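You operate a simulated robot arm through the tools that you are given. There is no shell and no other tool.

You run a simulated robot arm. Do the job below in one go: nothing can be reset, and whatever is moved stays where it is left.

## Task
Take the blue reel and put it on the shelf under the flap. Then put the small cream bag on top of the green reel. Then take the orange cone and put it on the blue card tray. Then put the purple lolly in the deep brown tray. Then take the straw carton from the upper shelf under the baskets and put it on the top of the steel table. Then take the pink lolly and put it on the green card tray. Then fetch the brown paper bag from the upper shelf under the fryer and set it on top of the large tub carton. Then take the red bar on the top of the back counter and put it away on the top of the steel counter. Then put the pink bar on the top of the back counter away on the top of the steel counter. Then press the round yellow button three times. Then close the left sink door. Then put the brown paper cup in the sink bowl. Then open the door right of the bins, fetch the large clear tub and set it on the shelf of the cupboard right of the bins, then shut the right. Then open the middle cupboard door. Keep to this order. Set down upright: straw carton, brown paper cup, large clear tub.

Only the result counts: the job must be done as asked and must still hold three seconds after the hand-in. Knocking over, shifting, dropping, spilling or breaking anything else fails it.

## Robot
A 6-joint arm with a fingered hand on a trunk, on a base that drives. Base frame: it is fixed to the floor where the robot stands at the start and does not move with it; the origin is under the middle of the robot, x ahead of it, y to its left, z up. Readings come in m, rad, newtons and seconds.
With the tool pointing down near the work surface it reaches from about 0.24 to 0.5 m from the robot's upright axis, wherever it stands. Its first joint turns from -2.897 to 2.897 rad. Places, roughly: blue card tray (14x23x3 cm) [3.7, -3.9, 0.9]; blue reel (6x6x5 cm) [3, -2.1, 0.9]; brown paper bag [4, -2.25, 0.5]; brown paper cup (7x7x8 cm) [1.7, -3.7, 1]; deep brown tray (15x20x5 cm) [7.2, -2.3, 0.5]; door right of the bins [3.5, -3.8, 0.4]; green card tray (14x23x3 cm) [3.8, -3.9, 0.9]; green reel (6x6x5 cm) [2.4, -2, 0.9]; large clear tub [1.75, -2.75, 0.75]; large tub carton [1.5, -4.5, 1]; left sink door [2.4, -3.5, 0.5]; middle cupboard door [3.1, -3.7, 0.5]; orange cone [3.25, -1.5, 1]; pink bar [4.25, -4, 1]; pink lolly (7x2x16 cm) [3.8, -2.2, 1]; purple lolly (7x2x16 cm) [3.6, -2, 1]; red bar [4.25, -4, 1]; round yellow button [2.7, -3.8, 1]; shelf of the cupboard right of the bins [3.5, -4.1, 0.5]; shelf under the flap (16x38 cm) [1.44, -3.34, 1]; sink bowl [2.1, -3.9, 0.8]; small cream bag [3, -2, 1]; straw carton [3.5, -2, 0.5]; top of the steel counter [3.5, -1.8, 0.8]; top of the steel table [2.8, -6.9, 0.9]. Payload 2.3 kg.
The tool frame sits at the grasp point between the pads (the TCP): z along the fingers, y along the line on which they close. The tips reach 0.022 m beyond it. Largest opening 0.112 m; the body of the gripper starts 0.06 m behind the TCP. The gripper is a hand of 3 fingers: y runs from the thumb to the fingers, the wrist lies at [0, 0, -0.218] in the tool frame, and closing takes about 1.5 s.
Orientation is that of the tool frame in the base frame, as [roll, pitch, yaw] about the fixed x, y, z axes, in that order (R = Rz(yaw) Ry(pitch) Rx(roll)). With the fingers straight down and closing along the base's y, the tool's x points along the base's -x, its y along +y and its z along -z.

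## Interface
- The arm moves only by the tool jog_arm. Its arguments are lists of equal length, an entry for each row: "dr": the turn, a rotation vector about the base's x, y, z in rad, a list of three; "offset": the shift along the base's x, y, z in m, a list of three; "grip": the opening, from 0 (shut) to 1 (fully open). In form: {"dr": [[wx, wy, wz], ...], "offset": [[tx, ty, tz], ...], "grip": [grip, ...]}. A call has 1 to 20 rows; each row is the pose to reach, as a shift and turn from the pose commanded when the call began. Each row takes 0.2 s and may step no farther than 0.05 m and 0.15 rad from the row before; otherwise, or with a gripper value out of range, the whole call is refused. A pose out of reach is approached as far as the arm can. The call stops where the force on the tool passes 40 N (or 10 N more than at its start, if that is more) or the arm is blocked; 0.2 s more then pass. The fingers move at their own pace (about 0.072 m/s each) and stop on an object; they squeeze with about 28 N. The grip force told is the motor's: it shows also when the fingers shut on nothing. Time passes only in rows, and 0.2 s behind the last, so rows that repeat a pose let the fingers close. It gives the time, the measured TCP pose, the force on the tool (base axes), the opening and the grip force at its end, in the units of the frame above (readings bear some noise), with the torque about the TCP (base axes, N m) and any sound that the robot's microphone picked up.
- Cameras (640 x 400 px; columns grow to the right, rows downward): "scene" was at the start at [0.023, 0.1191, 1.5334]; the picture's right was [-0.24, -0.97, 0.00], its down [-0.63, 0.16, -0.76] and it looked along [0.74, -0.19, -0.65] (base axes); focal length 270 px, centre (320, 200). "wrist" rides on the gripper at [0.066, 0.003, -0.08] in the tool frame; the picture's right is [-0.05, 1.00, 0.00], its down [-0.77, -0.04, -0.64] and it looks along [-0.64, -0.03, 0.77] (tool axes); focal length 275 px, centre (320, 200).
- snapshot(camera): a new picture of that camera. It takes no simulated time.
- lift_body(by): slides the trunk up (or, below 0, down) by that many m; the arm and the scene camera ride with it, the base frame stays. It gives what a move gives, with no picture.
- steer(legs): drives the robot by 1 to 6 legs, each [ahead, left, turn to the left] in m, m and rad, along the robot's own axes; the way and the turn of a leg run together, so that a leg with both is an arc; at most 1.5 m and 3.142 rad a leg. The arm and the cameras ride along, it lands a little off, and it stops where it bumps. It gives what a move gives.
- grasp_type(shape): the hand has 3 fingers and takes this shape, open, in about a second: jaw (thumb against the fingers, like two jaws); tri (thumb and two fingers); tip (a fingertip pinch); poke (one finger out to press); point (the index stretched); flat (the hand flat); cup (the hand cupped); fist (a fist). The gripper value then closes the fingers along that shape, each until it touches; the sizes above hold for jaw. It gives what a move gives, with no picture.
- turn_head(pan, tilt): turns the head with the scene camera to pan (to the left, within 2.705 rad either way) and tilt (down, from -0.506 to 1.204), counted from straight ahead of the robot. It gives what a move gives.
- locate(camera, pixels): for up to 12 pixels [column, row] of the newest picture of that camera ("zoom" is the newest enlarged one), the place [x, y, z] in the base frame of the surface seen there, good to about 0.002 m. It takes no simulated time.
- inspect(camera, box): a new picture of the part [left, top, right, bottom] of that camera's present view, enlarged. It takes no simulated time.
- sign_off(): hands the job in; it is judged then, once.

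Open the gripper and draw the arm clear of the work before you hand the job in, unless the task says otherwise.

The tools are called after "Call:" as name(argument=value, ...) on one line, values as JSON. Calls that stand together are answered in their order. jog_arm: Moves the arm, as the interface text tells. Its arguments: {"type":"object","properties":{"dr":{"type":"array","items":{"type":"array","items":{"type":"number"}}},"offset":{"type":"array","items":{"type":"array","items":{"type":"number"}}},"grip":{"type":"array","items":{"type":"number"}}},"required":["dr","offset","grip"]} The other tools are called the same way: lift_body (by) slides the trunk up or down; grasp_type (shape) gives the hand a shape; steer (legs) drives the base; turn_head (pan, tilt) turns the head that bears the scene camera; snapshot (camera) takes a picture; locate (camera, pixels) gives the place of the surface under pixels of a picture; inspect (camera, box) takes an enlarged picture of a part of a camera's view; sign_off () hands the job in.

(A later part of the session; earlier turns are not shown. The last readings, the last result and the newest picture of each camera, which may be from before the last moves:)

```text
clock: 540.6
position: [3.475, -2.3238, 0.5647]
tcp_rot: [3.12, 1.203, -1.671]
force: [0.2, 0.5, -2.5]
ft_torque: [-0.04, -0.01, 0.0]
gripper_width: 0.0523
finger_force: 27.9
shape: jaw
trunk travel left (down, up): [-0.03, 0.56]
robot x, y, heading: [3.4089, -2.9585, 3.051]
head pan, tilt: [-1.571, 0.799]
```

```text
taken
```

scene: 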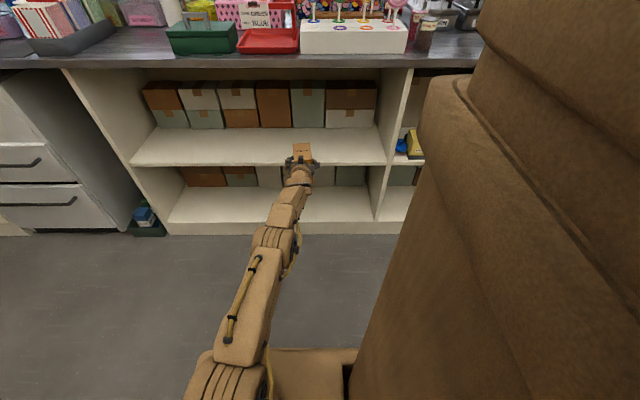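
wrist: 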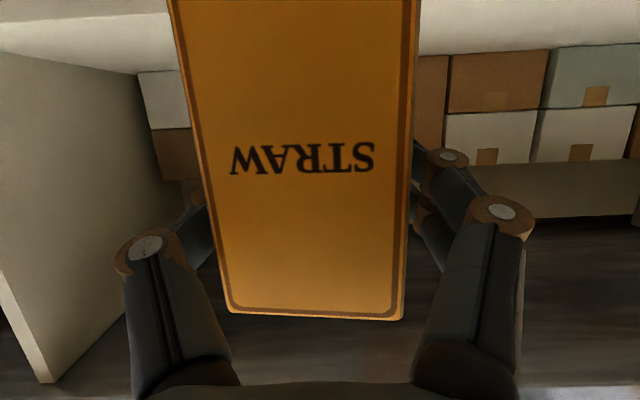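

I fold the hand back to vertical (reverse of before) and swing the arm to the front for driving.

Call:
jog_arm(dr=[[-0.12, 0.0102, 0], [-0.24, 0.0204, 0], [-0.36, 0.0307, 0], [-0.48, 0.041, 0], [-0.6, 0.051, 0], [-0.72, 0.061, 0], [-0.84, 0.0715, 0], [-0.96, 0.0817, 0], [-1.08, 0.092, 0], [-1.2, 0.102, 0]], offset=[[-0.003, -0.03, 0.01], [-0.006, -0.06, 0.02], [-0.009, -0.09, 0.03], [-0.012, -0.12, 0.045], [-0.014, -0.15, 0.06], [-0.016, -0.18, 0.075], [-0.018, -0.22, 0.09], [-0.022, -0.26, 0.1], [-0.025, -0.3, 0.1], [-0.028, -0.33, 0.1]], grip=[0, 0, 0, 0, 0, 0, 0, 0, 0, 0])

Call:
lift_body(by=0.3)

Call:
jog_arm(dr=[[0, 0, 0.131], [0, 0, 0.262], [0, 0, 0.393], [0, 0, 0.524], [0, 0, 0.654], [0, 0, 0.785], [0, 0, 0.916], [0, 0, 1.047], [0, 0, 1.178], [0, 0, 1.309], [0, 0, 1.44], [0, 0, 1.571]], offset=[[-0.035, -0.001, 0], [-0.068, -0.006, 0], [-0.101, -0.016, 0], [-0.133, -0.031, 0], [-0.162, -0.048, 0], [-0.189, -0.07, 0], [-0.213, -0.094, 0], [-0.234, -0.122, 0], [-0.251, -0.151, 0], [-0.265, -0.183, 0], [-0.274, -0.216, 0], [-0.279, -0.25, 0]], grip=[0, 0, 0, 0, 0, 0, 0, 0, 0, 0, 0, 0])

Call:
snapshot(camera="wrist")

```text
clock: 542.8
position: [3.4466, -2.6543, 0.6639]
tcp_rot: [3.134, -0.003, -1.661]
force: [-0.3, 0.1, -3.1]
ft_torque: [0.01, -0.03, -0.02]
gripper_width: 0.0519
finger_force: 28.0
shape: jaw
trunk travel left (down, up): [-0.03, 0.56]
robot x, y, heading: [3.4112, -2.9597, 3.045]
head pan, tilt: [-1.571, 0.799]
```

```text
clock: 545.8
position: [3.4465, -2.6537, 0.9632]
tcp_rot: [3.134, -0.003, -1.661]
force: [-0.3, 0.4, -1.4]
ft_torque: [0.03, -0.01, 0.01]
gripper_width: 0.0521
finger_force: 28.4
shape: jaw
trunk travel left (down, up): [-0.33, 0.26]
robot x, y, heading: [3.4121, -2.9589, 3.049]
head pan, tilt: [-1.571, 0.799]
```

```text
clock: 548.4
position: [3.1661, -2.9061, 0.9627]
tcp_rot: [3.137, -0.001, -0.087]
force: [-0.2, 0.0, -1.7]
ft_torque: [0.01, 0.01, 0.01]
gripper_width: 0.0519
finger_force: 28.1
shape: jaw
trunk travel left (down, up): [-0.33, 0.26]
robot x, y, heading: [3.4121, -2.9578, 3.045]
head pan, tilt: [-1.571, 0.799]
```

```text
taken
```

wrist: 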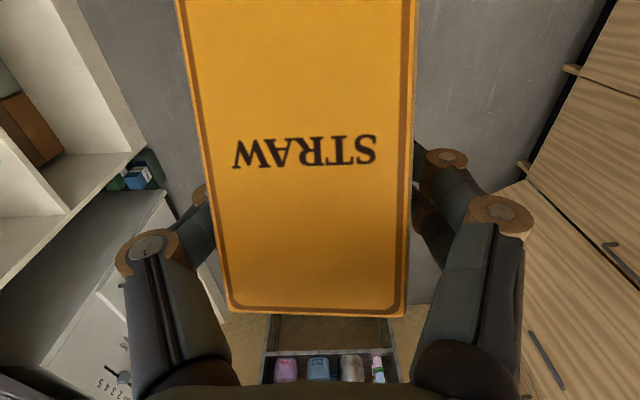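

Carton held well. I drive backwards out of the stall, then toward the tables behind it.

Call:
steer(legs=[[-0.94, -0.088, 0], [-0.94, -0.088, 0]])

Call:
steer(legs=[[-1.1, 0.01, 0], [0, 1.4, 0]])

Call:
turn_head(pan=0.5, tilt=0.4)

Call:
snapshot(camera="scene")

Call:
locate(camera="scene", pixels=[[100, 200], [200, 200], [300, 200], [400, 200], [100, 260], [200, 260], [300, 260], [400, 260], [500, 260], [250, 170], [350, 230], [150, 230]])

```text
clock: 557.9
position: [5.0582, -2.9139, 0.9631]
tcp_rot: [3.135, -0.003, -0.096]
force: [-0.1, 0.4, -1.9]
ft_torque: [0.03, 0.02, 0.01]
gripper_width: 0.0517
finger_force: 28.1
shape: jaw
trunk travel left (down, up): [-0.33, 0.26]
robot x, y, heading: [5.3031, -2.9724, 3.041]
head pan, tilt: [-1.571, 0.799]
```

```text
clock: 570.1
position: [6.0234, -4.4259, 0.963]
tcp_rot: [3.134, 0.0, -0.077]
force: [-0.4, -0.8, -2.6]
ft_torque: [0.05, 0.04, -0.01]
gripper_width: 0.052
finger_force: 28.3
shape: jaw
trunk travel left (down, up): [-0.33, 0.26]
robot x, y, heading: [6.2662, -4.4773, 3.062]
head pan, tilt: [-1.571, 0.799]
```

```text
clock: 572.0
position: [6.0234, -4.4256, 0.9627]
tcp_rot: [3.133, -0.002, -0.077]
force: [-0.1, -0.7, -1.7]
ft_torque: [0.01, 0.07, -0.05]
gripper_width: 0.0521
finger_force: 28.4
shape: jaw
trunk travel left (down, up): [-0.33, 0.26]
robot x, y, heading: [6.2675, -4.4751, 3.061]
head pan, tilt: [0.499, 0.4]
```

```text
taken
```

scene: 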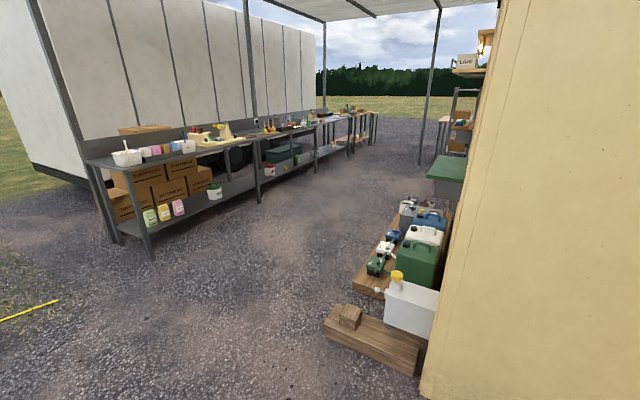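

```text
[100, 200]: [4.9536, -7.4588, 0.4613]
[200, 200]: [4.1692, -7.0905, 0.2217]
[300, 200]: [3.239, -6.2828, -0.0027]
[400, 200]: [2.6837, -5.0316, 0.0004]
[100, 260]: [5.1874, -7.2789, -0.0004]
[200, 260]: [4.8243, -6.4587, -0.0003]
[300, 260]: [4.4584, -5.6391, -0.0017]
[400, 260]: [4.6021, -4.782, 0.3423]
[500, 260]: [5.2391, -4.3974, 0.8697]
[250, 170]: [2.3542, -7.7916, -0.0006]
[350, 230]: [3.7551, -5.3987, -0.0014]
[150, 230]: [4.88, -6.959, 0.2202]
```

The steel tables run along the trailer at y≈−6.9. I drive into the yard to x≈3.5, y≈−5.95 and look.

Call:
steer(legs=[[0.39, 1.33, 0], [1.12, 0.18, 0], [1.12, 0.18, 0]])

Call:
turn_head(pan=1.57, tilt=0.5)

Call:
snapshot(camera="scene")

Call:
turn_head(pan=0.7, tilt=0.5)

Call:
snapshot(camera="scene")

Call:
locate(camera="scene", pixels=[[50, 200], [100, 200], [150, 200], [200, 200], [250, 200], [300, 200], [100, 250], [200, 250], [250, 250], [50, 260]])

```text
clock: 589.7
position: [3.2741, -5.889, 0.9621]
tcp_rot: [3.135, -0.001, -0.077]
force: [-0.8, 0.9, -2.0]
ft_torque: [0.04, 0.02, 0.02]
gripper_width: 0.052
finger_force: 28.0
shape: jaw
trunk travel left (down, up): [-0.33, 0.26]
robot x, y, heading: [3.5204, -5.9387, 3.06]
head pan, tilt: [0.499, 0.4]
```

```text
clock: 591.0
position: [3.2752, -5.891, 0.9624]
tcp_rot: [3.134, -0.001, -0.076]
force: [0.0, 0.7, -2.0]
ft_torque: [-0.01, 0.03, -0.01]
gripper_width: 0.0519
finger_force: 28.2
shape: jaw
trunk travel left (down, up): [-0.33, 0.26]
robot x, y, heading: [3.5225, -5.9384, 3.061]
head pan, tilt: [1.571, 0.499]
```

```text
taken
```

scene: 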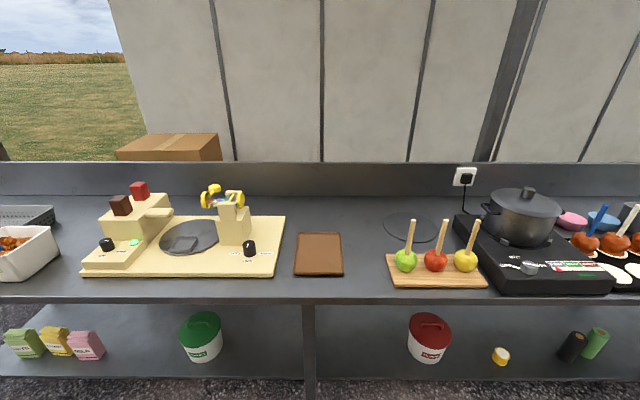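

```text
clock: 592.2
position: [3.2741, -5.8898, 0.9631]
tcp_rot: [3.134, -0.004, -0.075]
force: [-0.8, 0.5, -1.6]
ft_torque: [0.0, 0.03, -0.01]
gripper_width: 0.0519
finger_force: 28.1
shape: jaw
trunk travel left (down, up): [-0.33, 0.26]
robot x, y, heading: [3.5212, -5.9432, 3.062]
head pan, tilt: [0.7, 0.499]
```

```text
taken
```

scene: 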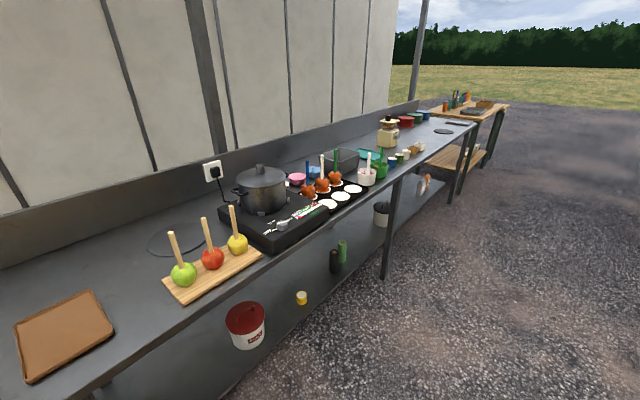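

```text
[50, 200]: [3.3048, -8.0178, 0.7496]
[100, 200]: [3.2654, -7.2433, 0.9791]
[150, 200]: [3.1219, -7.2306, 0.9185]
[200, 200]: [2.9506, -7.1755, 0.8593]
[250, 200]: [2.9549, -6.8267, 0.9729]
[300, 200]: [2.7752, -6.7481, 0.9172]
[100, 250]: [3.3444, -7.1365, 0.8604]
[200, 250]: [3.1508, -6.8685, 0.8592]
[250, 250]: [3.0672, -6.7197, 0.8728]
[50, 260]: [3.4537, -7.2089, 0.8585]
```

The steel table's top is at z≈0.859. I look for a free spot further along (x≈2.2).

Call:
steer(legs=[[1.2, 0.05, 0]])

Call:
turn_head(pan=1.57, tilt=0.6)

Call:
snapshot(camera="scene")

Call:
locate(camera="scene", pixels=[[100, 250], [200, 250], [300, 250], [400, 250], [500, 250], [600, 250], [300, 280], [400, 200], [500, 200], [300, 270]])

```text
clock: 598.3
position: [2.0655, -5.8387, 0.9619]
tcp_rot: [3.135, -0.002, -0.08]
force: [0.7, -0.1, -2.4]
ft_torque: [-0.03, 0.02, 0.0]
gripper_width: 0.0519
finger_force: 28.4
shape: jaw
trunk travel left (down, up): [-0.33, 0.26]
robot x, y, heading: [2.3087, -5.8897, 3.06]
head pan, tilt: [0.7, 0.499]
```

```text
clock: 599.5
position: [2.0646, -5.8402, 0.9638]
tcp_rot: [3.135, -0.003, -0.077]
force: [0.0, 0.5, -2.4]
ft_torque: [-0.05, 0.04, 0.02]
gripper_width: 0.0522
finger_force: 28.3
shape: jaw
trunk travel left (down, up): [-0.33, 0.26]
robot x, y, heading: [2.3109, -5.8922, 3.061]
head pan, tilt: [1.571, 0.6]
```

```text
taken
```

scene: 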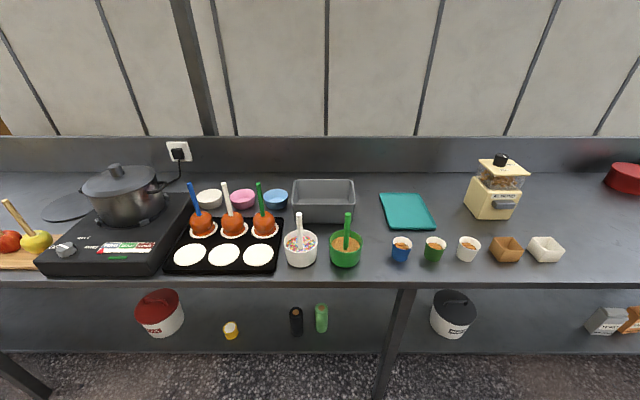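

```text
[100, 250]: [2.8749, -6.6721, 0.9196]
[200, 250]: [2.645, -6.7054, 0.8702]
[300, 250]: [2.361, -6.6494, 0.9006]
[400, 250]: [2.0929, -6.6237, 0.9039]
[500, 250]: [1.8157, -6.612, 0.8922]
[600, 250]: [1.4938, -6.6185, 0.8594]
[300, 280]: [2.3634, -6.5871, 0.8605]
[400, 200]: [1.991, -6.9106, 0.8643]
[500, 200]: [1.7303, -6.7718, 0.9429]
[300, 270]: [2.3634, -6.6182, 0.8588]
```

Free table top lies at x 1.3–1.58, y −6.6…−6.85 (pixel (600,250)). I drive opposite it, swing the arm left and tilt the hand as when grasping.

Call:
steer(legs=[[0.8, -0.076, 0]])

Call:
jog_arm(dr=[[0, 0, 0.131], [0, 0, 0.262], [0, 0, 0.393], [0, 0, 0.524], [0, 0, 0.654], [0, 0, 0.785], [0, 0, 0.916], [0, 0, 1.047], [0, 0, 1.178], [0, 0, 1.309], [0, 0, 1.44], [0, 0, 1.571]], offset=[[-0.023, -0.034, 0], [-0.023, -0.072, 0], [-0.018, -0.11, 0], [-0.007, -0.147, 0], [0.009, -0.182, 0], [0.03, -0.2145, 0], [0.056, -0.244, 0], [0.085, -0.2685, 0], [0.117, -0.289, 0], [0.152, -0.305, 0], [0.189, -0.316, 0], [0.227, -0.321, 0]], grip=[0, 0, 0, 0, 0, 0, 0, 0, 0, 0, 0, 0])

Call:
jog_arm(dr=[[-0.12, 0.0102, 0], [-0.24, 0.0204, 0], [-0.36, 0.0307, 0], [-0.48, 0.041, 0], [-0.6, 0.051, 0], [-0.72, 0.061, 0], [-0.84, 0.0715, 0], [-0.96, 0.0817, 0], [-1.08, 0.092, 0], [-1.2, 0.102, 0]], offset=[[-0.003, -0.04, 0], [-0.006, -0.08, 0], [-0.009, -0.12, 0], [-0.013, -0.16, -0.01], [-0.016, -0.2, -0.02], [-0.019, -0.23, -0.03], [-0.022, -0.26, -0.045], [-0.025, -0.29, -0.06], [-0.028, -0.32, -0.075], [-0.03, -0.345, -0.085]], grip=[0, 0, 0, 0, 0, 0, 0, 0, 0, 0])

Call:
snapshot(camera="scene")

Call:
snapshot(camera="wrist")

```text
clock: 603.8
position: [1.2742, -5.7031, 0.9627]
tcp_rot: [3.135, -0.002, -0.072]
force: [0.3, 0.8, -2.6]
ft_torque: [0.01, -0.01, 0.04]
gripper_width: 0.0516
finger_force: 27.8
shape: jaw
trunk travel left (down, up): [-0.33, 0.26]
robot x, y, heading: [1.5171, -5.7543, 3.069]
head pan, tilt: [1.571, 0.6]
```

```text
clock: 606.4
position: [1.5015, -6.0253, 0.9632]
tcp_rot: [3.136, -0.003, 1.503]
force: [-0.7, -0.2, -1.7]
ft_torque: [-0.04, -0.02, -0.01]
gripper_width: 0.0518
finger_force: 28.2
shape: jaw
trunk travel left (down, up): [-0.33, 0.26]
robot x, y, heading: [1.5243, -5.7532, 3.065]
head pan, tilt: [1.571, 0.6]
```

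```text
clock: 608.6
position: [1.4715, -6.3708, 0.8765]
tcp_rot: [-3.112, 1.202, 1.526]
force: [-0.4, -0.1, -2.2]
ft_torque: [0.03, -0.02, 0.01]
gripper_width: 0.0511
finger_force: 27.4
shape: jaw
trunk travel left (down, up): [-0.33, 0.26]
robot x, y, heading: [1.5213, -5.7561, 3.068]
head pan, tilt: [1.571, 0.6]
```

```text
taken
```

scene: 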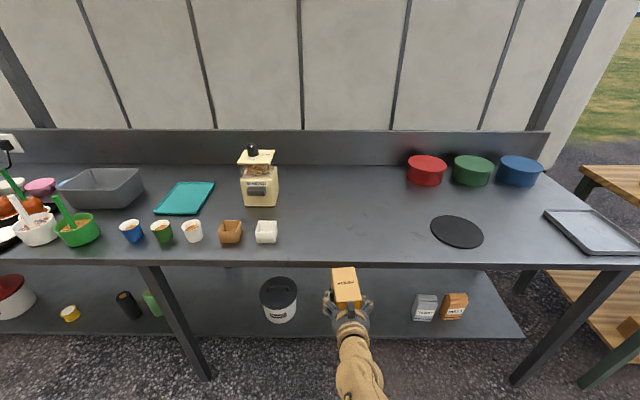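

```text
taken
```

wrist: 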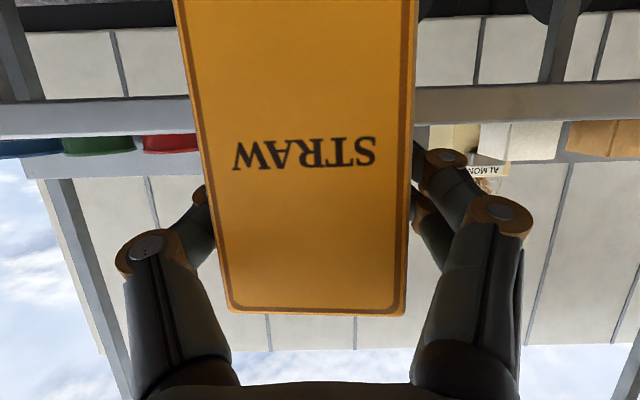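

Carton is upright at the hand, and the table ahead is free. I raise 9.5 cm and drive 0.31 m toward the table.

Call:
lift_body(by=0.1)

Call:
steer(legs=[[0, 0.31, 0]])

Call:
snapshot(camera="scene")

Call:
snapshot(camera="wrist")

```text
clock: 609.9
position: [1.4702, -6.371, 0.9774]
tcp_rot: [-3.109, 1.202, 1.526]
force: [0.0, 0.1, -2.4]
ft_torque: [0.02, 0.02, -0.01]
gripper_width: 0.0516
finger_force: 28.5
shape: jaw
trunk travel left (down, up): [-0.43, 0.16]
robot x, y, heading: [1.5205, -5.7521, 3.063]
head pan, tilt: [1.571, 0.6]
```

```text
clock: 612.0
position: [1.4496, -6.682, 0.9766]
tcp_rot: [-3.107, 1.2, 1.528]
force: [0.1, 0.1, -2.7]
ft_torque: [0.05, -0.01, 0.03]
gripper_width: 0.0516
finger_force: 28.1
shape: jaw
trunk travel left (down, up): [-0.43, 0.16]
robot x, y, heading: [1.4997, -6.0656, 3.063]
head pan, tilt: [1.571, 0.6]
```

```text
taken
```

scene: 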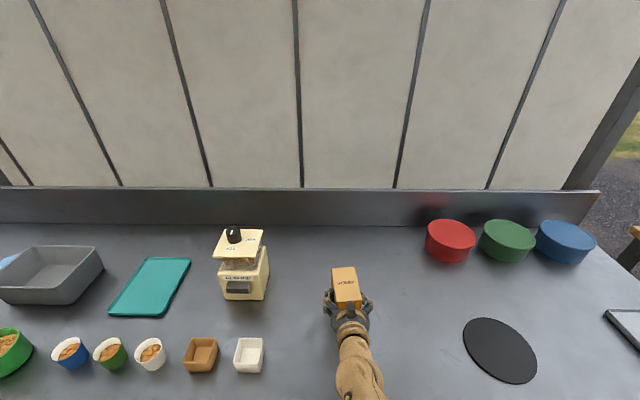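

```text
taken
```

wrist: 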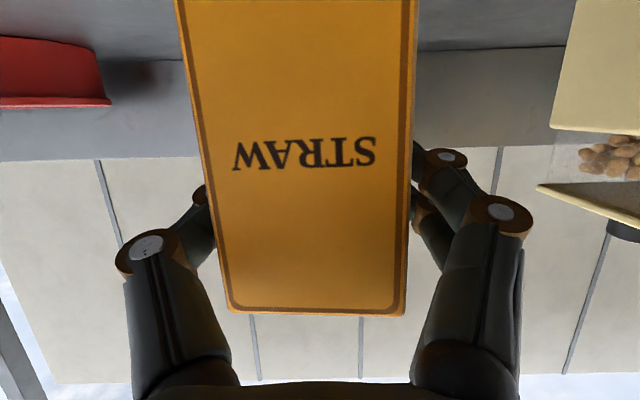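

Over free table top. I lower the trunk 3.6 cm, then feel for contact in small steps.

Call:
lift_body(by=-0.036)

Call:
jog_arm(dr=[[0, 0, 0], [0, 0, 0], [0, 0, 0]], offset=[[0, 0, -0.002], [0, 0, -0.004], [0, 0, -0.006]], grip=[0, 0, 0])

```text
clock: 612.8
position: [1.4494, -6.6809, 0.9416]
tcp_rot: [-3.109, 1.2, 1.529]
force: [0.7, 0.6, -1.5]
ft_torque: [0.03, 0.06, 0.02]
gripper_width: 0.0515
finger_force: 27.7
shape: jaw
trunk travel left (down, up): [-0.394, 0.196]
robot x, y, heading: [1.4981, -6.0628, 3.075]
head pan, tilt: [1.571, 0.6]
```

```text
clock: 613.6
position: [1.4494, -6.6817, 0.936]
tcp_rot: [-3.109, 1.202, 1.533]
force: [0.1, 0.5, -2.5]
ft_torque: [0.01, -0.01, 0.02]
gripper_width: 0.0514
finger_force: 27.7
shape: jaw
trunk travel left (down, up): [-0.394, 0.196]
robot x, y, heading: [1.4938, -6.0644, 3.069]
head pan, tilt: [1.571, 0.6]
```

Call:
jog_arm(dr=[[0, 0, 0], [0, 0, 0], [0, 0, 0]], offset=[[0, 0, -0.001], [0, 0, -0.002], [0, 0, -0.003]], grip=[0, 0, 0])

```text
clock: 614.4
position: [1.4488, -6.6795, 0.934]
tcp_rot: [-3.11, 1.203, 1.526]
force: [-0.5, -1.1, 2.2]
ft_torque: [0.02, -0.12, 0.01]
gripper_width: 0.0513
finger_force: 27.4
shape: jaw
trunk travel left (down, up): [-0.394, 0.196]
robot x, y, heading: [1.4955, -6.0648, 3.072]
head pan, tilt: [1.571, 0.6]
```

Contact felt (+2.2 N). I release and withdraw backward.

Call:
jog_arm(dr=[[0, 0, 0], [0, 0, 0], [0, 0, 0], [0, 0, 0], [0, 0, 0]], offset=[[0, 0, -0.001], [0, 0, -0.001], [0, 0, -0.001], [0, 0, -0.001], [0, 0, -0.001]], grip=[0, 0.6, 0.75, 0.85, 0.85])

Call:
snapshot(camera="wrist")

Call:
steer(legs=[[0, -0.15, 0]])

Call:
snapshot(camera="wrist")

Call:
snapshot(camera="scene")

```text
clock: 615.6
position: [1.4503, -6.6801, 0.933]
tcp_rot: [-3.11, 1.201, 1.529]
force: [0.0, -0.3, -0.2]
ft_torque: [0.0, -0.01, -0.02]
gripper_width: 0.0952
finger_force: 0.1
shape: jaw
trunk travel left (down, up): [-0.394, 0.196]
robot x, y, heading: [1.4986, -6.0616, 3.07]
head pan, tilt: [1.571, 0.6]
```

```text
taken
```

wrist: 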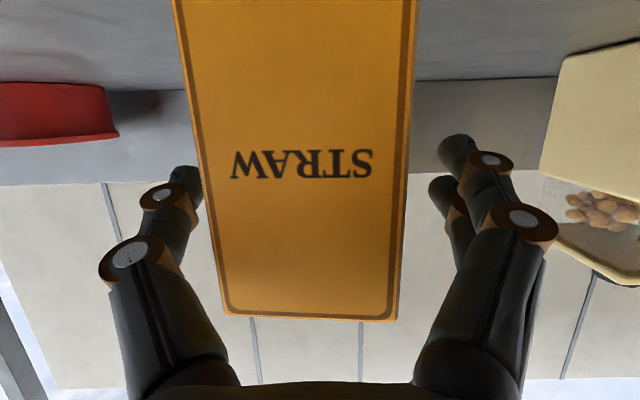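

```text
clock: 617.0
position: [1.4589, -6.5293, 0.9319]
tcp_rot: [-3.109, 1.203, 1.527]
force: [-0.1, 0.4, 0.7]
ft_torque: [0.02, -0.02, -0.02]
gripper_width: 0.0948
finger_force: 0.1
shape: jaw
trunk travel left (down, up): [-0.394, 0.196]
robot x, y, heading: [1.506, -5.909, 3.065]
head pan, tilt: [1.571, 0.6]
```

```text
taken
```

wrist: 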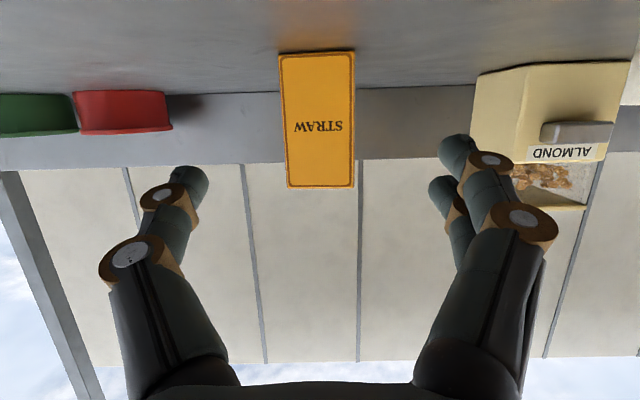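

```text
taken
```

scene: 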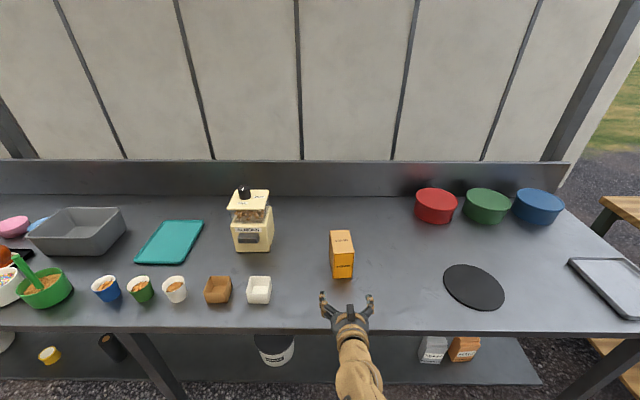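

The straw carton stands upright on the table. Before leaving I look toward the stall's back for the "large tub carton" (≈(1.5,−4.5)).

Call:
turn_head(pan=-1.57, tilt=0.3)

Call:
snapshot(camera="scene")

Call:
locate(camera="scene", pixels=[[320, 200], [250, 200], [200, 200], [400, 200], [320, 250], [250, 250], [400, 250], [320, 150], [250, 150], [400, 150], [150, 200], [500, 200]])

```text
clock: 619.7
position: [1.4587, -6.5296, 0.9324]
tcp_rot: [-3.108, 1.201, 1.527]
force: [0.1, 0.1, 0.2]
ft_torque: [0.0, 0.02, 0.01]
gripper_width: 0.0952
finger_force: 0.0
shape: jaw
trunk travel left (down, up): [-0.394, 0.196]
robot x, y, heading: [1.509, -5.9137, 3.062]
head pan, tilt: [-1.571, 0.3]
```

```text
taken
```

scene: 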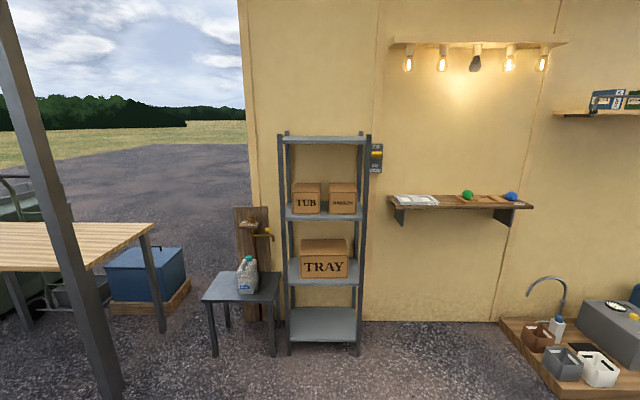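

```text
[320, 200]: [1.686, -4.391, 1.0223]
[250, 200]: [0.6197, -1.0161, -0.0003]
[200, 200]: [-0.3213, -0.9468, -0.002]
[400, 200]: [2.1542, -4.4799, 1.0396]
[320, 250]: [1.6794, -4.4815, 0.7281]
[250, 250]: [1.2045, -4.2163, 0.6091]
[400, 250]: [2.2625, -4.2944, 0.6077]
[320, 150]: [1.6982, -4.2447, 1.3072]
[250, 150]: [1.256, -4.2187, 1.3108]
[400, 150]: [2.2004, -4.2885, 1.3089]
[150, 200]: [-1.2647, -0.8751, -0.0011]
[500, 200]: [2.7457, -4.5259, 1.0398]
```

The rack behind the stall bears the "TUB" carton at (306,200). Now back for the pink lolly: I retreat, straighten the hand and fold the arm to the front.

Call:
steer(legs=[[0, -0.25, 0]])

Call:
jog_arm(dr=[[0.12, -0.0102, 0], [0.24, -0.0204, 0], [0.36, -0.0307, 0], [0.48, -0.041, 0], [0.6, -0.051, 0], [0.72, -0.061, 0], [0.84, -0.0715, 0], [0.96, -0.0817, 0], [1.08, -0.092, 0], [1.2, -0.102, 0]], offset=[[0.003, 0.03, 0.01], [0.006, 0.06, 0.02], [0.009, 0.09, 0.03], [0.012, 0.12, 0.045], [0.014, 0.15, 0.06], [0.016, 0.18, 0.075], [0.018, 0.22, 0.09], [0.022, 0.26, 0.1], [0.025, 0.3, 0.1], [0.028, 0.34, 0.1]], grip=[0.6, 0.6, 0.6, 0.6, 0.6, 0.6, 0.6, 0.6, 0.6, 0.6])

Call:
jog_arm(dr=[[0, 0, -0.143], [0, 0, -0.286], [0, 0, -0.428], [0, 0, -0.571], [0, 0, -0.714], [0, 0, -0.857], [0, 0, -1.0], [0, 0, -1.142], [0, 0, -1.285], [0, 0, -1.428], [0, 0, -1.571]], offset=[[-0.045, -0.003, 0], [-0.09, 0.007, 0], [-0.132, 0.025, 0], [-0.171, 0.049, 0], [-0.205, 0.079, 0], [-0.233, 0.115, 0], [-0.2555, 0.155, 0], [-0.2705, 0.198, 0], [-0.278, 0.243, 0], [-0.278, 0.2885, 0], [-0.278, 0.2885, 0]], grip=[0.6, 0.6, 0.6, 0.6, 0.6, 0.6, 0.6, 0.6, 0.6, 0.6, 0.6])

```text
clock: 621.5
position: [1.4778, -6.2771, 0.933]
tcp_rot: [-3.107, 1.202, 1.527]
force: [0.4, -0.2, -0.8]
ft_torque: [-0.01, -0.01, -0.03]
gripper_width: 0.0949
finger_force: 0.0
shape: jaw
trunk travel left (down, up): [-0.394, 0.196]
robot x, y, heading: [1.5255, -5.6599, 3.067]
head pan, tilt: [-1.571, 0.3]
```

```text
clock: 623.7
position: [1.507, -5.9374, 1.0333]
tcp_rot: [3.136, -0.006, 1.5]
force: [0.6, -0.7, 0.3]
ft_torque: [0.05, 0.01, 0.0]
gripper_width: 0.0674
finger_force: 0.0
shape: jaw
trunk travel left (down, up): [-0.394, 0.196]
robot x, y, heading: [1.5245, -5.6584, 3.065]
head pan, tilt: [-1.571, 0.3]
```

```text
clock: 626.1
position: [1.2283, -5.6495, 1.0321]
tcp_rot: [3.136, -0.001, -0.07]
force: [-0.3, 0.6, -0.1]
ft_torque: [0.02, -0.04, 0.02]
gripper_width: 0.0672
finger_force: 0.1
shape: jaw
trunk travel left (down, up): [-0.394, 0.196]
robot x, y, heading: [1.5262, -5.6669, 3.069]
head pan, tilt: [-1.571, 0.3]
```

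I drive back around the stall's end to the doorway.

Call:
steer(legs=[[-1.413, -0.069, 0], [-1.413, -0.069, 0], [-1.413, -0.069, 0], [-0.4, -1.31, 0], [-0.02, -1.43, 0]])

Call:
turn_head(pan=0, tilt=0.4)

Call:
snapshot(camera="scene")

```text
clock: 659.7
position: [6.138, -3.0594, 1.0314]
tcp_rot: [3.134, -0.002, -0.074]
force: [0.5, 0.1, 0.1]
ft_torque: [0.02, 0.01, -0.01]
gripper_width: 0.0676
finger_force: 0.0
shape: jaw
trunk travel left (down, up): [-0.394, 0.196]
robot x, y, heading: [6.4334, -3.0706, 3.059]
head pan, tilt: [-1.571, 0.3]
```

```text
clock: 661.3
position: [6.1385, -3.0597, 1.033]
tcp_rot: [3.138, -0.001, -0.076]
force: [0.8, 0.5, 0.4]
ft_torque: [0.01, -0.03, 0.0]
gripper_width: 0.0677
finger_force: 0.1
shape: jaw
trunk travel left (down, up): [-0.394, 0.196]
robot x, y, heading: [6.4381, -3.0721, 3.063]
head pan, tilt: [0.0, 0.4]
```

```text
taken
```

scene: 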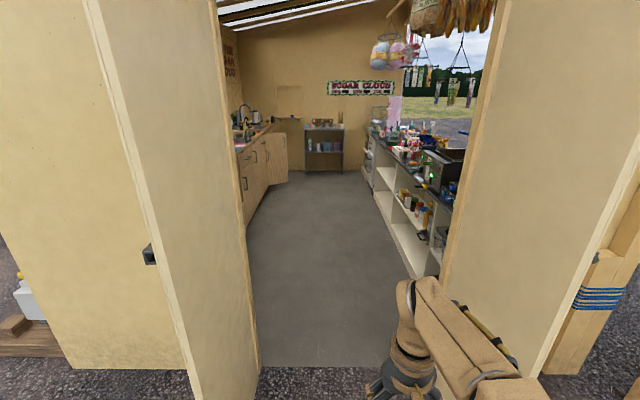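

Doorway ahead is clear; I drive in to x≈3.75.

Call:
steer(legs=[[1.143, -0.015, 0], [0.77, -0.02, 0], [0.77, -0.02, 0]])

Call:
turn_head(pan=-1.57, tilt=0.75)

Call:
snapshot(camera="scene")

Call:
inspect(camera="scene", box=[210, 90, 370, 200])

```text
clock: 674.7
position: [3.4744, -2.7744, 1.0326]
tcp_rot: [3.137, -0.002, -0.087]
force: [0.7, 0.4, -0.1]
ft_torque: [0.01, -0.01, 0.0]
gripper_width: 0.0676
finger_force: 0.0
shape: jaw
trunk travel left (down, up): [-0.394, 0.196]
robot x, y, heading: [3.7727, -2.789, 3.055]
head pan, tilt: [0.0, 0.4]
```

```text
clock: 676.3
position: [3.4729, -2.7741, 1.0319]
tcp_rot: [3.137, -0.002, -0.087]
force: [-0.3, 0.0, 0.6]
ft_torque: [-0.01, -0.03, 0.0]
gripper_width: 0.0676
finger_force: 0.0
shape: jaw
trunk travel left (down, up): [-0.394, 0.196]
robot x, y, heading: [3.7703, -2.7904, 3.052]
head pan, tilt: [-1.571, 0.75]
```

```text
taken
```

scene: 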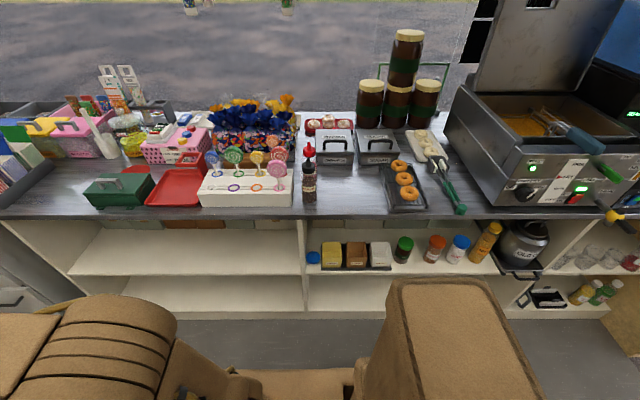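

```text
3.64 times, centred on (290, 145) of scene
```

zoom: 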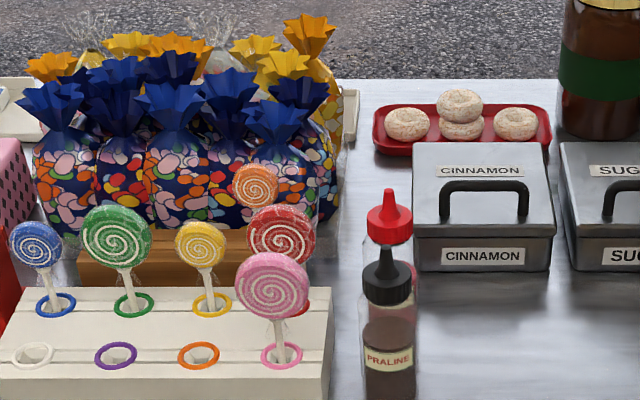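

Call:
locate(camera="zoom", pixels=[[272, 285], [240, 285], [305, 285], [272, 258], [272, 312], [280, 350], [280, 232], [390, 330], [365, 330], [412, 330], [280, 355], [330, 330]])

```text
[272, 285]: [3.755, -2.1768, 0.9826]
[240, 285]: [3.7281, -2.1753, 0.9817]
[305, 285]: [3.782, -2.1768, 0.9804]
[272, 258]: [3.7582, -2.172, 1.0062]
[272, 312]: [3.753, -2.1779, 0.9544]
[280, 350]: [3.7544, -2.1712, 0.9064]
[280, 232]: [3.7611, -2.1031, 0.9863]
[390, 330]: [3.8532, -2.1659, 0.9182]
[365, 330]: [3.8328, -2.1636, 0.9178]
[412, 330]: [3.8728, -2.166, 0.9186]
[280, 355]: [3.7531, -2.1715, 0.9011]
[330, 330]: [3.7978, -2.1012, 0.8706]
```

Pink disc centre ≈(3.755,−2.167,0.981); the praline bottle's edge is at x 3.833. I raise the trunk, swing the arm right and approach so the fingers take the disc at its equator.

Call:
lift_body(by=0.16)

Call:
jog_arm(dr=[[0, 0, -0.131], [0, 0, -0.262], [0, 0, -0.393], [0, 0, -0.524], [0, 0, -0.654], [0, 0, -0.785], [0, 0, -0.916], [0, 0, -1.047], [0, 0, -1.178], [0, 0, -1.309], [0, 0, -1.44], [0, 0, -1.571]], offset=[[0.005, 0.035, 0], [0.015, 0.069, 0], [0.029, 0.102, 0], [0.047, 0.132, 0], [0.069, 0.16, 0], [0.094, 0.185, 0], [0.121, 0.207, 0], [0.152, 0.225, 0], [0.184, 0.239, 0], [0.218, 0.249, 0], [0.253, 0.254, 0], [0.289, 0.255, 0]], grip=[0.8, 0.8, 0.8, 0.8, 0.8, 0.8, 0.8, 0.8, 0.8, 0.8, 0.8, 0.8])

Call:
steer(legs=[[0.03, -0.22, 0]])

Call:
snapshot(camera="wrist")

```text
clock: 678.1
position: [3.4747, -2.7751, 1.1926]
tcp_rot: [3.136, -0.002, -0.086]
force: [-0.3, -0.3, 0.3]
ft_torque: [-0.03, -0.01, 0.02]
gripper_width: 0.068
finger_force: 0.0
shape: jaw
trunk travel left (down, up): [-0.554, 0.036]
robot x, y, heading: [3.7757, -2.7904, 3.056]
head pan, tilt: [-1.571, 0.75]
```

```text
clock: 680.7
position: [3.7639, -2.5184, 1.1939]
tcp_rot: [3.135, -0.002, -1.657]
force: [-0.5, 0.1, 0.4]
ft_torque: [0.02, -0.02, -0.02]
gripper_width: 0.0893
finger_force: 0.0
shape: jaw
trunk travel left (down, up): [-0.554, 0.036]
robot x, y, heading: [3.7728, -2.7893, 3.052]
head pan, tilt: [-1.571, 0.75]
```

```text
clock: 682.4
position: [3.7531, -2.2987, 1.1925]
tcp_rot: [3.135, -0.003, -1.657]
force: [-0.1, 0.2, -0.1]
ft_torque: [0.04, -0.02, 0.01]
gripper_width: 0.0892
finger_force: 0.1
shape: jaw
trunk travel left (down, up): [-0.554, 0.036]
robot x, y, heading: [3.7594, -2.5689, 3.053]
head pan, tilt: [-1.571, 0.75]
```

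```text
taken
```

wrist: 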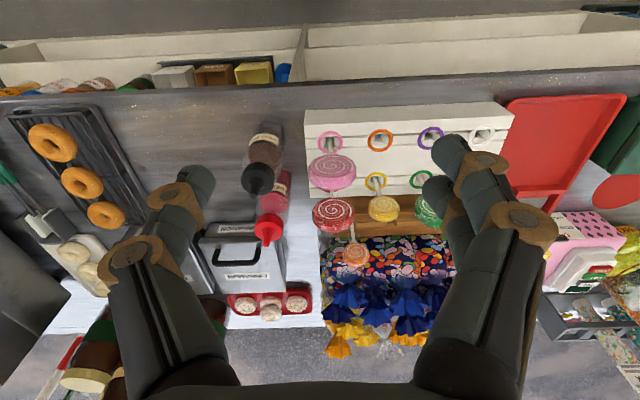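

Pink disc at (332,172). I check the bottle nozzle positions and heights beside it.

Call:
locate(camera="wrist", pixels=[[257, 180], [257, 170], [275, 172], [268, 228], [275, 200], [332, 165], [332, 185], [308, 170], [357, 170]])

```text
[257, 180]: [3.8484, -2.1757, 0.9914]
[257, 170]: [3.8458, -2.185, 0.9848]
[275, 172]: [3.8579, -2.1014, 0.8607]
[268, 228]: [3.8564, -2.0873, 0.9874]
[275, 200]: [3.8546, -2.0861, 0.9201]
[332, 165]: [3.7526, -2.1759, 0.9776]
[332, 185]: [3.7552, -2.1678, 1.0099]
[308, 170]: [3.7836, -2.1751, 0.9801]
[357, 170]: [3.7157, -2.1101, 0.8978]
```

I move over the disc and descend to z≈0.967, fingers on both sides.

Call:
jog_arm(dr=[[0, 0, 0], [0, 0, 0], [0, 0, 0], [0, 0, 0], [0, 0, 0], [0, 0, 0], [0, 0, 0]], offset=[[0.001, 0.045, -0.01], [0.002, 0.09, -0.02], [0.002, 0.132, -0.04], [0.002, 0.132, -0.08], [0.002, 0.132, -0.12], [0.002, 0.132, -0.16], [0.002, 0.132, -0.185]], grip=[0.8, 0.8, 0.8, 0.8, 0.8, 0.8, 0.8])

Call:
snapshot(camera="wrist")

```text
clock: 684.0
position: [3.755, -2.1656, 1.0082]
tcp_rot: [3.133, -0.001, -1.657]
force: [-0.5, 0.1, -0.6]
ft_torque: [-0.04, -0.02, -0.03]
gripper_width: 0.0892
finger_force: 0.1
shape: jaw
trunk travel left (down, up): [-0.554, 0.036]
robot x, y, heading: [3.763, -2.5686, 3.051]
head pan, tilt: [-1.571, 0.75]
```

```text
taken
```

wrist: 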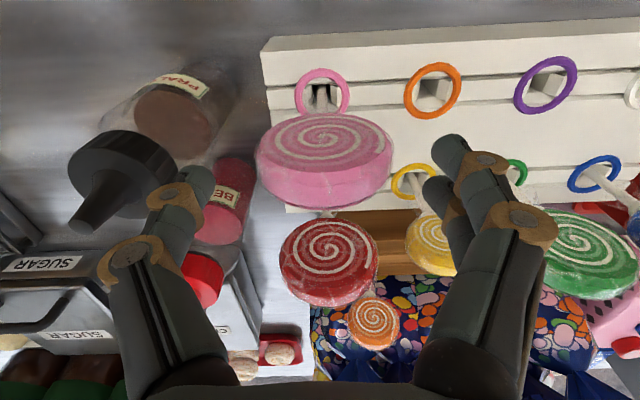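

Clear on both sides. I go down the last 4 cm and close.

Call:
jog_arm(dr=[[0, 0, 0], [0, 0, 0], [0, 0, 0], [0, 0, 0], [0, 0, 0], [0, 0, 0], [0, 0, 0]], offset=[[0, 0, -0.02], [0, -0.001, -0.041], [0, -0.001, -0.041], [0, -0.001, -0.041], [0, -0.001, -0.041], [0, -0.001, -0.041], [0, -0.001, -0.041]], grip=[0.8, 0.8, 0.6, 0.45, 0.2, 0, 0])

Call:
snapshot(camera="wrist")

```text
clock: 685.6
position: [3.7542, -2.1664, 0.9687]
tcp_rot: [3.135, -0.002, -1.654]
force: [0.3, -0.5, -1.6]
ft_torque: [-0.05, 0.0, 0.01]
gripper_width: 0.0268
finger_force: 27.3
shape: jaw
trunk travel left (down, up): [-0.554, 0.036]
robot x, y, heading: [3.7615, -2.5682, 3.053]
head pan, tilt: [-1.571, 0.75]
```

```text
taken
```

wrist: 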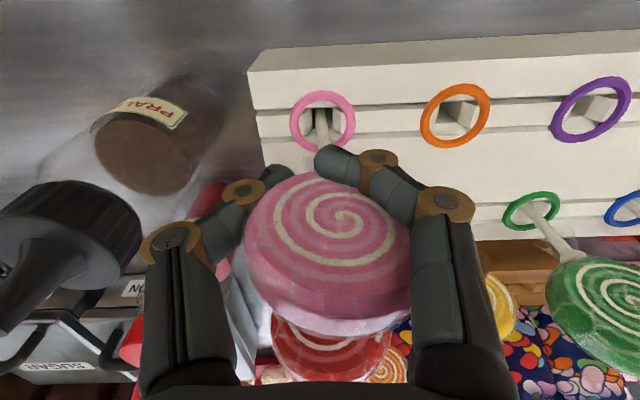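

The fingers have closed low, around the underside of the disc. I lift slowly and look.

Call:
jog_arm(dr=[[0, 0, 0], [0, 0, 0], [0, 0, 0], [0, 0, 0]], offset=[[0, 0, 0.01], [0, 0, 0.03], [0, 0, 0.05], [0, 0, 0.07]], grip=[0, 0, 0, 0])

Call:
snapshot(camera="wrist")

```text
clock: 686.6
position: [3.7547, -2.1677, 1.0376]
tcp_rot: [3.134, -0.001, -1.655]
force: [-0.4, 0.1, 0.1]
ft_torque: [0.01, -0.04, 0.0]
gripper_width: 0.0261
finger_force: 28.0
shape: jaw
trunk travel left (down, up): [-0.554, 0.036]
robot x, y, heading: [3.7618, -2.5713, 3.053]
head pan, tilt: [-1.571, 0.75]
```

```text
taken
```

wrist: 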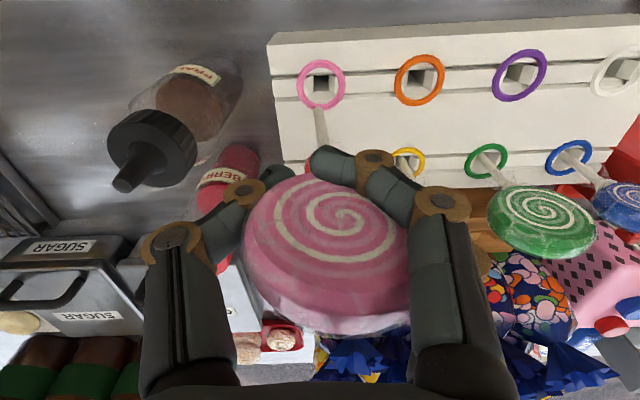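

The lolly is out of its hole. I raise it further and draw back.

Call:
jog_arm(dr=[[0, 0, 0], [0, 0, 0], [0, 0, 0], [0, 0, 0], [0, 0, 0]], offset=[[0, 0, 0.04], [0, 0, 0.08], [0, -0.03, 0.11], [0, -0.07, 0.13], [0, -0.11, 0.14]], grip=[0, 0, 0, 0, 0])

Call:
steer(legs=[[0, 0.45, 0]])

Call:
snapshot(camera="wrist")

Call:
locate(camera="wrist", pixels=[[320, 110], [320, 130], [340, 220], [340, 300], [300, 200]])

```text
clock: 687.8
position: [3.7563, -2.2791, 1.1777]
tcp_rot: [3.136, 0.0, -1.656]
force: [0.0, 0.8, 0.0]
ft_torque: [-0.01, 0.01, 0.03]
gripper_width: 0.0256
finger_force: 28.4
shape: jaw
trunk travel left (down, up): [-0.554, 0.036]
robot x, y, heading: [3.7606, -2.5653, 3.054]
head pan, tilt: [-1.571, 0.75]
```

```text
clock: 690.5
position: [3.7147, -2.7273, 1.1771]
tcp_rot: [3.135, -0.002, -1.659]
force: [-0.4, 0.3, -0.5]
ft_torque: [0.02, 0.03, -0.04]
gripper_width: 0.0255
finger_force: 28.2
shape: jaw
trunk travel left (down, up): [-0.554, 0.036]
robot x, y, heading: [3.7251, -3.0201, 3.054]
head pan, tilt: [-1.571, 0.75]
```

```text
taken
```

wrist: 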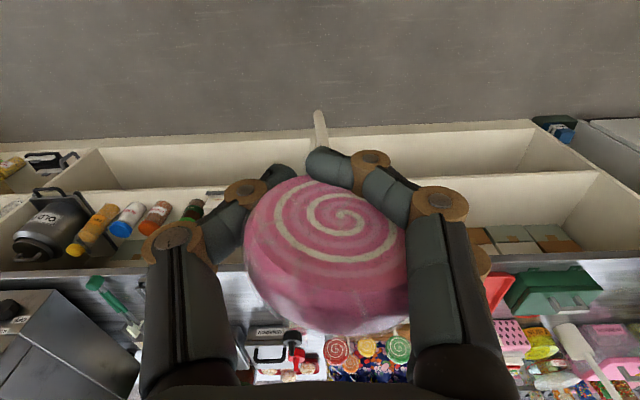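

```text
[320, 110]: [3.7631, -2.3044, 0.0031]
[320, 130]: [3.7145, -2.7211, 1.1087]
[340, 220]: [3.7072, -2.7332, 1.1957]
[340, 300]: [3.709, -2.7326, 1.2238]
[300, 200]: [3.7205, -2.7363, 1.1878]
```

The lolly hangs with the stick down. I swing the arm over the front to the left side.

Call:
jog_arm(dr=[[0, 0, 0.131], [0, 0, 0.262], [0, 0, 0.393], [0, 0, 0.524], [0, 0, 0.654], [0, 0, 0.785], [0, 0, 0.916], [0, 0, 1.047], [0, 0, 1.178], [0, 0, 1.309], [0, 0, 1.44], [0, 0, 1.571]], offset=[[-0.035, -0.001, 0], [-0.068, -0.006, 0], [-0.101, -0.016, 0], [-0.133, -0.031, 0], [-0.162, -0.048, 0], [-0.189, -0.07, 0], [-0.213, -0.094, 0], [-0.234, -0.122, 0], [-0.251, -0.151, 0], [-0.265, -0.183, 0], [-0.274, -0.216, 0], [-0.279, -0.25, 0]], grip=[0, 0, 0, 0, 0, 0, 0, 0, 0, 0, 0, 0])

Call:
jog_arm(dr=[[0, 0, 0.131], [0, 0, 0.262], [0, 0, 0.393], [0, 0, 0.524], [0, 0, 0.654], [0, 0, 0.785], [0, 0, 0.916], [0, 0, 1.047], [0, 0, 1.178], [0, 0, 1.309], [0, 0, 1.44], [0, 0, 1.571]], offset=[[-0.003, -0.036, 0], [-0.002, -0.074, 0], [0.004, -0.112, 0], [0.016, -0.149, 0], [0.033, -0.184, 0], [0.055, -0.2165, 0], [0.081, -0.246, 0], [0.11, -0.2705, 0], [0.142, -0.291, 0], [0.177, -0.307, 0], [0.214, -0.318, 0], [0.254, -0.323, 0]], grip=[0, 0, 0, 0, 0, 0, 0, 0, 0, 0, 0, 0])

Call:
jog_arm(dr=[[-0.1, 0.0085, 0], [-0.2, 0.017, 0], [-0.3, 0.0256, 0], [-0.4, 0.034, 0], [-0.5, 0.0427, 0], [-0.6, 0.051, 0]], offset=[[-0.003, -0.035, 0], [-0.006, -0.07, 0], [-0.009, -0.105, 0], [-0.012, -0.14, 0], [-0.015, -0.175, 0], [-0.018, -0.21, 0]], grip=[0, 0, 0, 0, 0, 0])

Call:
snapshot(camera="wrist")

```text
clock: 693.1
position: [3.4361, -2.9777, 1.177]
tcp_rot: [3.136, -0.003, -0.086]
force: [0.1, -0.6, -0.1]
ft_torque: [0.01, -0.02, -0.02]
gripper_width: 0.0247
finger_force: 27.8
shape: jaw
trunk travel left (down, up): [-0.554, 0.036]
robot x, y, heading: [3.7224, -3.0183, 3.054]
head pan, tilt: [-1.571, 0.75]
```

```text
clock: 695.8
position: [3.6905, -3.3007, 1.1775]
tcp_rot: [3.136, -0.004, 1.486]
force: [0.1, 0.7, -0.3]
ft_torque: [-0.02, 0.0, 0.02]
gripper_width: 0.0239
finger_force: 28.2
shape: jaw
trunk travel left (down, up): [-0.554, 0.036]
robot x, y, heading: [3.7223, -3.0174, 3.053]
head pan, tilt: [-1.571, 0.75]
```

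```text
clock: 697.1
position: [3.6717, -3.5129, 1.1766]
tcp_rot: [3.134, 0.601, 1.485]
force: [-0.1, -0.4, -0.8]
ft_torque: [0.01, 0.01, 0.01]
gripper_width: 0.0233
finger_force: 27.9
shape: jaw
trunk travel left (down, up): [-0.554, 0.036]
robot x, y, heading: [3.7181, -3.0179, 3.05]
head pan, tilt: [-1.571, 0.75]
```

```text
taken
```

wrist: 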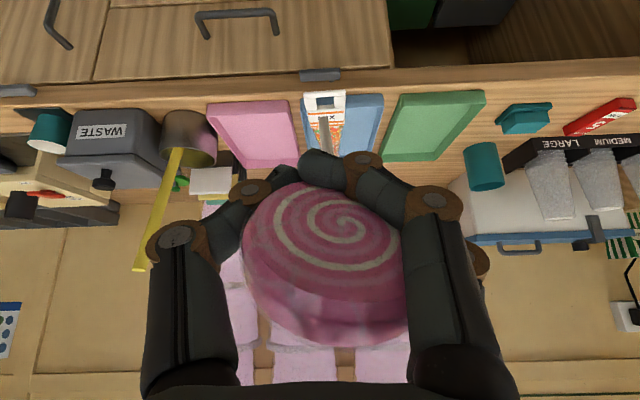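

Now I locate the stick tip relative to the hand.

Call:
locate(camera="wrist", pixels=[[325, 125], [326, 140], [345, 220], [345, 300], [340, 330], [435, 125], [395, 150], [475, 95]])

Call:
inspect(camera="wrist", box=[280, 70, 380, 170])

```text
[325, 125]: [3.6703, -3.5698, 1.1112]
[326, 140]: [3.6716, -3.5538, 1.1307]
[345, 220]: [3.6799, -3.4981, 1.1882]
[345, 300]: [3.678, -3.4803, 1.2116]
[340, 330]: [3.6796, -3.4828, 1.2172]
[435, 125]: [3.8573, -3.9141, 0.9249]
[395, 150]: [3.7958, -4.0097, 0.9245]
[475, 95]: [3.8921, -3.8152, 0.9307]
```

```text
4.00 times, centred on (330, 120) of wrist
```

zoom: 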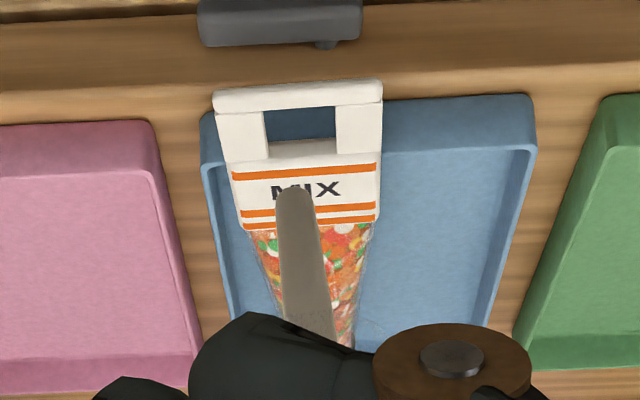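

Tip is 6.3 cm ahead and 7.2 cm below the TCP. I drive so the tip comes over the far part of the green tray.

Call:
steer(legs=[[-0.195, 0.0, 0], [0, 0.395, 0]])

Call:
lift_body(by=-0.12)

Call:
snapshot(camera="wrist")

Call:
locate(camera="wrist", pixels=[[325, 122], [326, 140], [300, 60], [345, 300]])

```text
clock: 700.8
position: [3.8314, -3.9244, 1.1772]
tcp_rot: [3.135, 0.598, 1.486]
force: [0.3, -0.5, 0.3]
ft_torque: [-0.01, 0.0, 0.0]
gripper_width: 0.0233
finger_force: 28.1
shape: jaw
trunk travel left (down, up): [-0.554, 0.036]
robot x, y, heading: [3.8835, -3.4356, 3.053]
head pan, tilt: [-1.571, 0.75]
```

```text
clock: 702.3
position: [3.832, -3.9231, 1.0575]
tcp_rot: [3.134, 0.601, 1.487]
force: [0.3, 0.5, 0.6]
ft_torque: [-0.01, 0.02, 0.02]
gripper_width: 0.0234
finger_force: 28.0
shape: jaw
trunk travel left (down, up): [-0.434, 0.156]
robot x, y, heading: [3.8773, -3.432, 3.05]
head pan, tilt: [-1.571, 0.75]
```

```text
taken
```

wrist: 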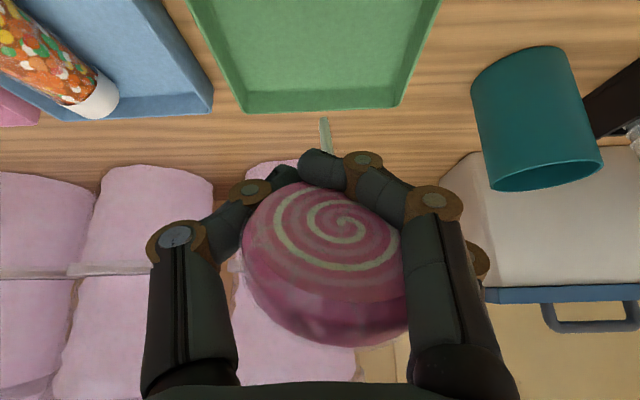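

```text
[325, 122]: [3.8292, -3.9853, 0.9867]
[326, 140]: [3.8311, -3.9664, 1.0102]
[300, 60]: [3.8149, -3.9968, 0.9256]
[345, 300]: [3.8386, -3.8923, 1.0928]
```

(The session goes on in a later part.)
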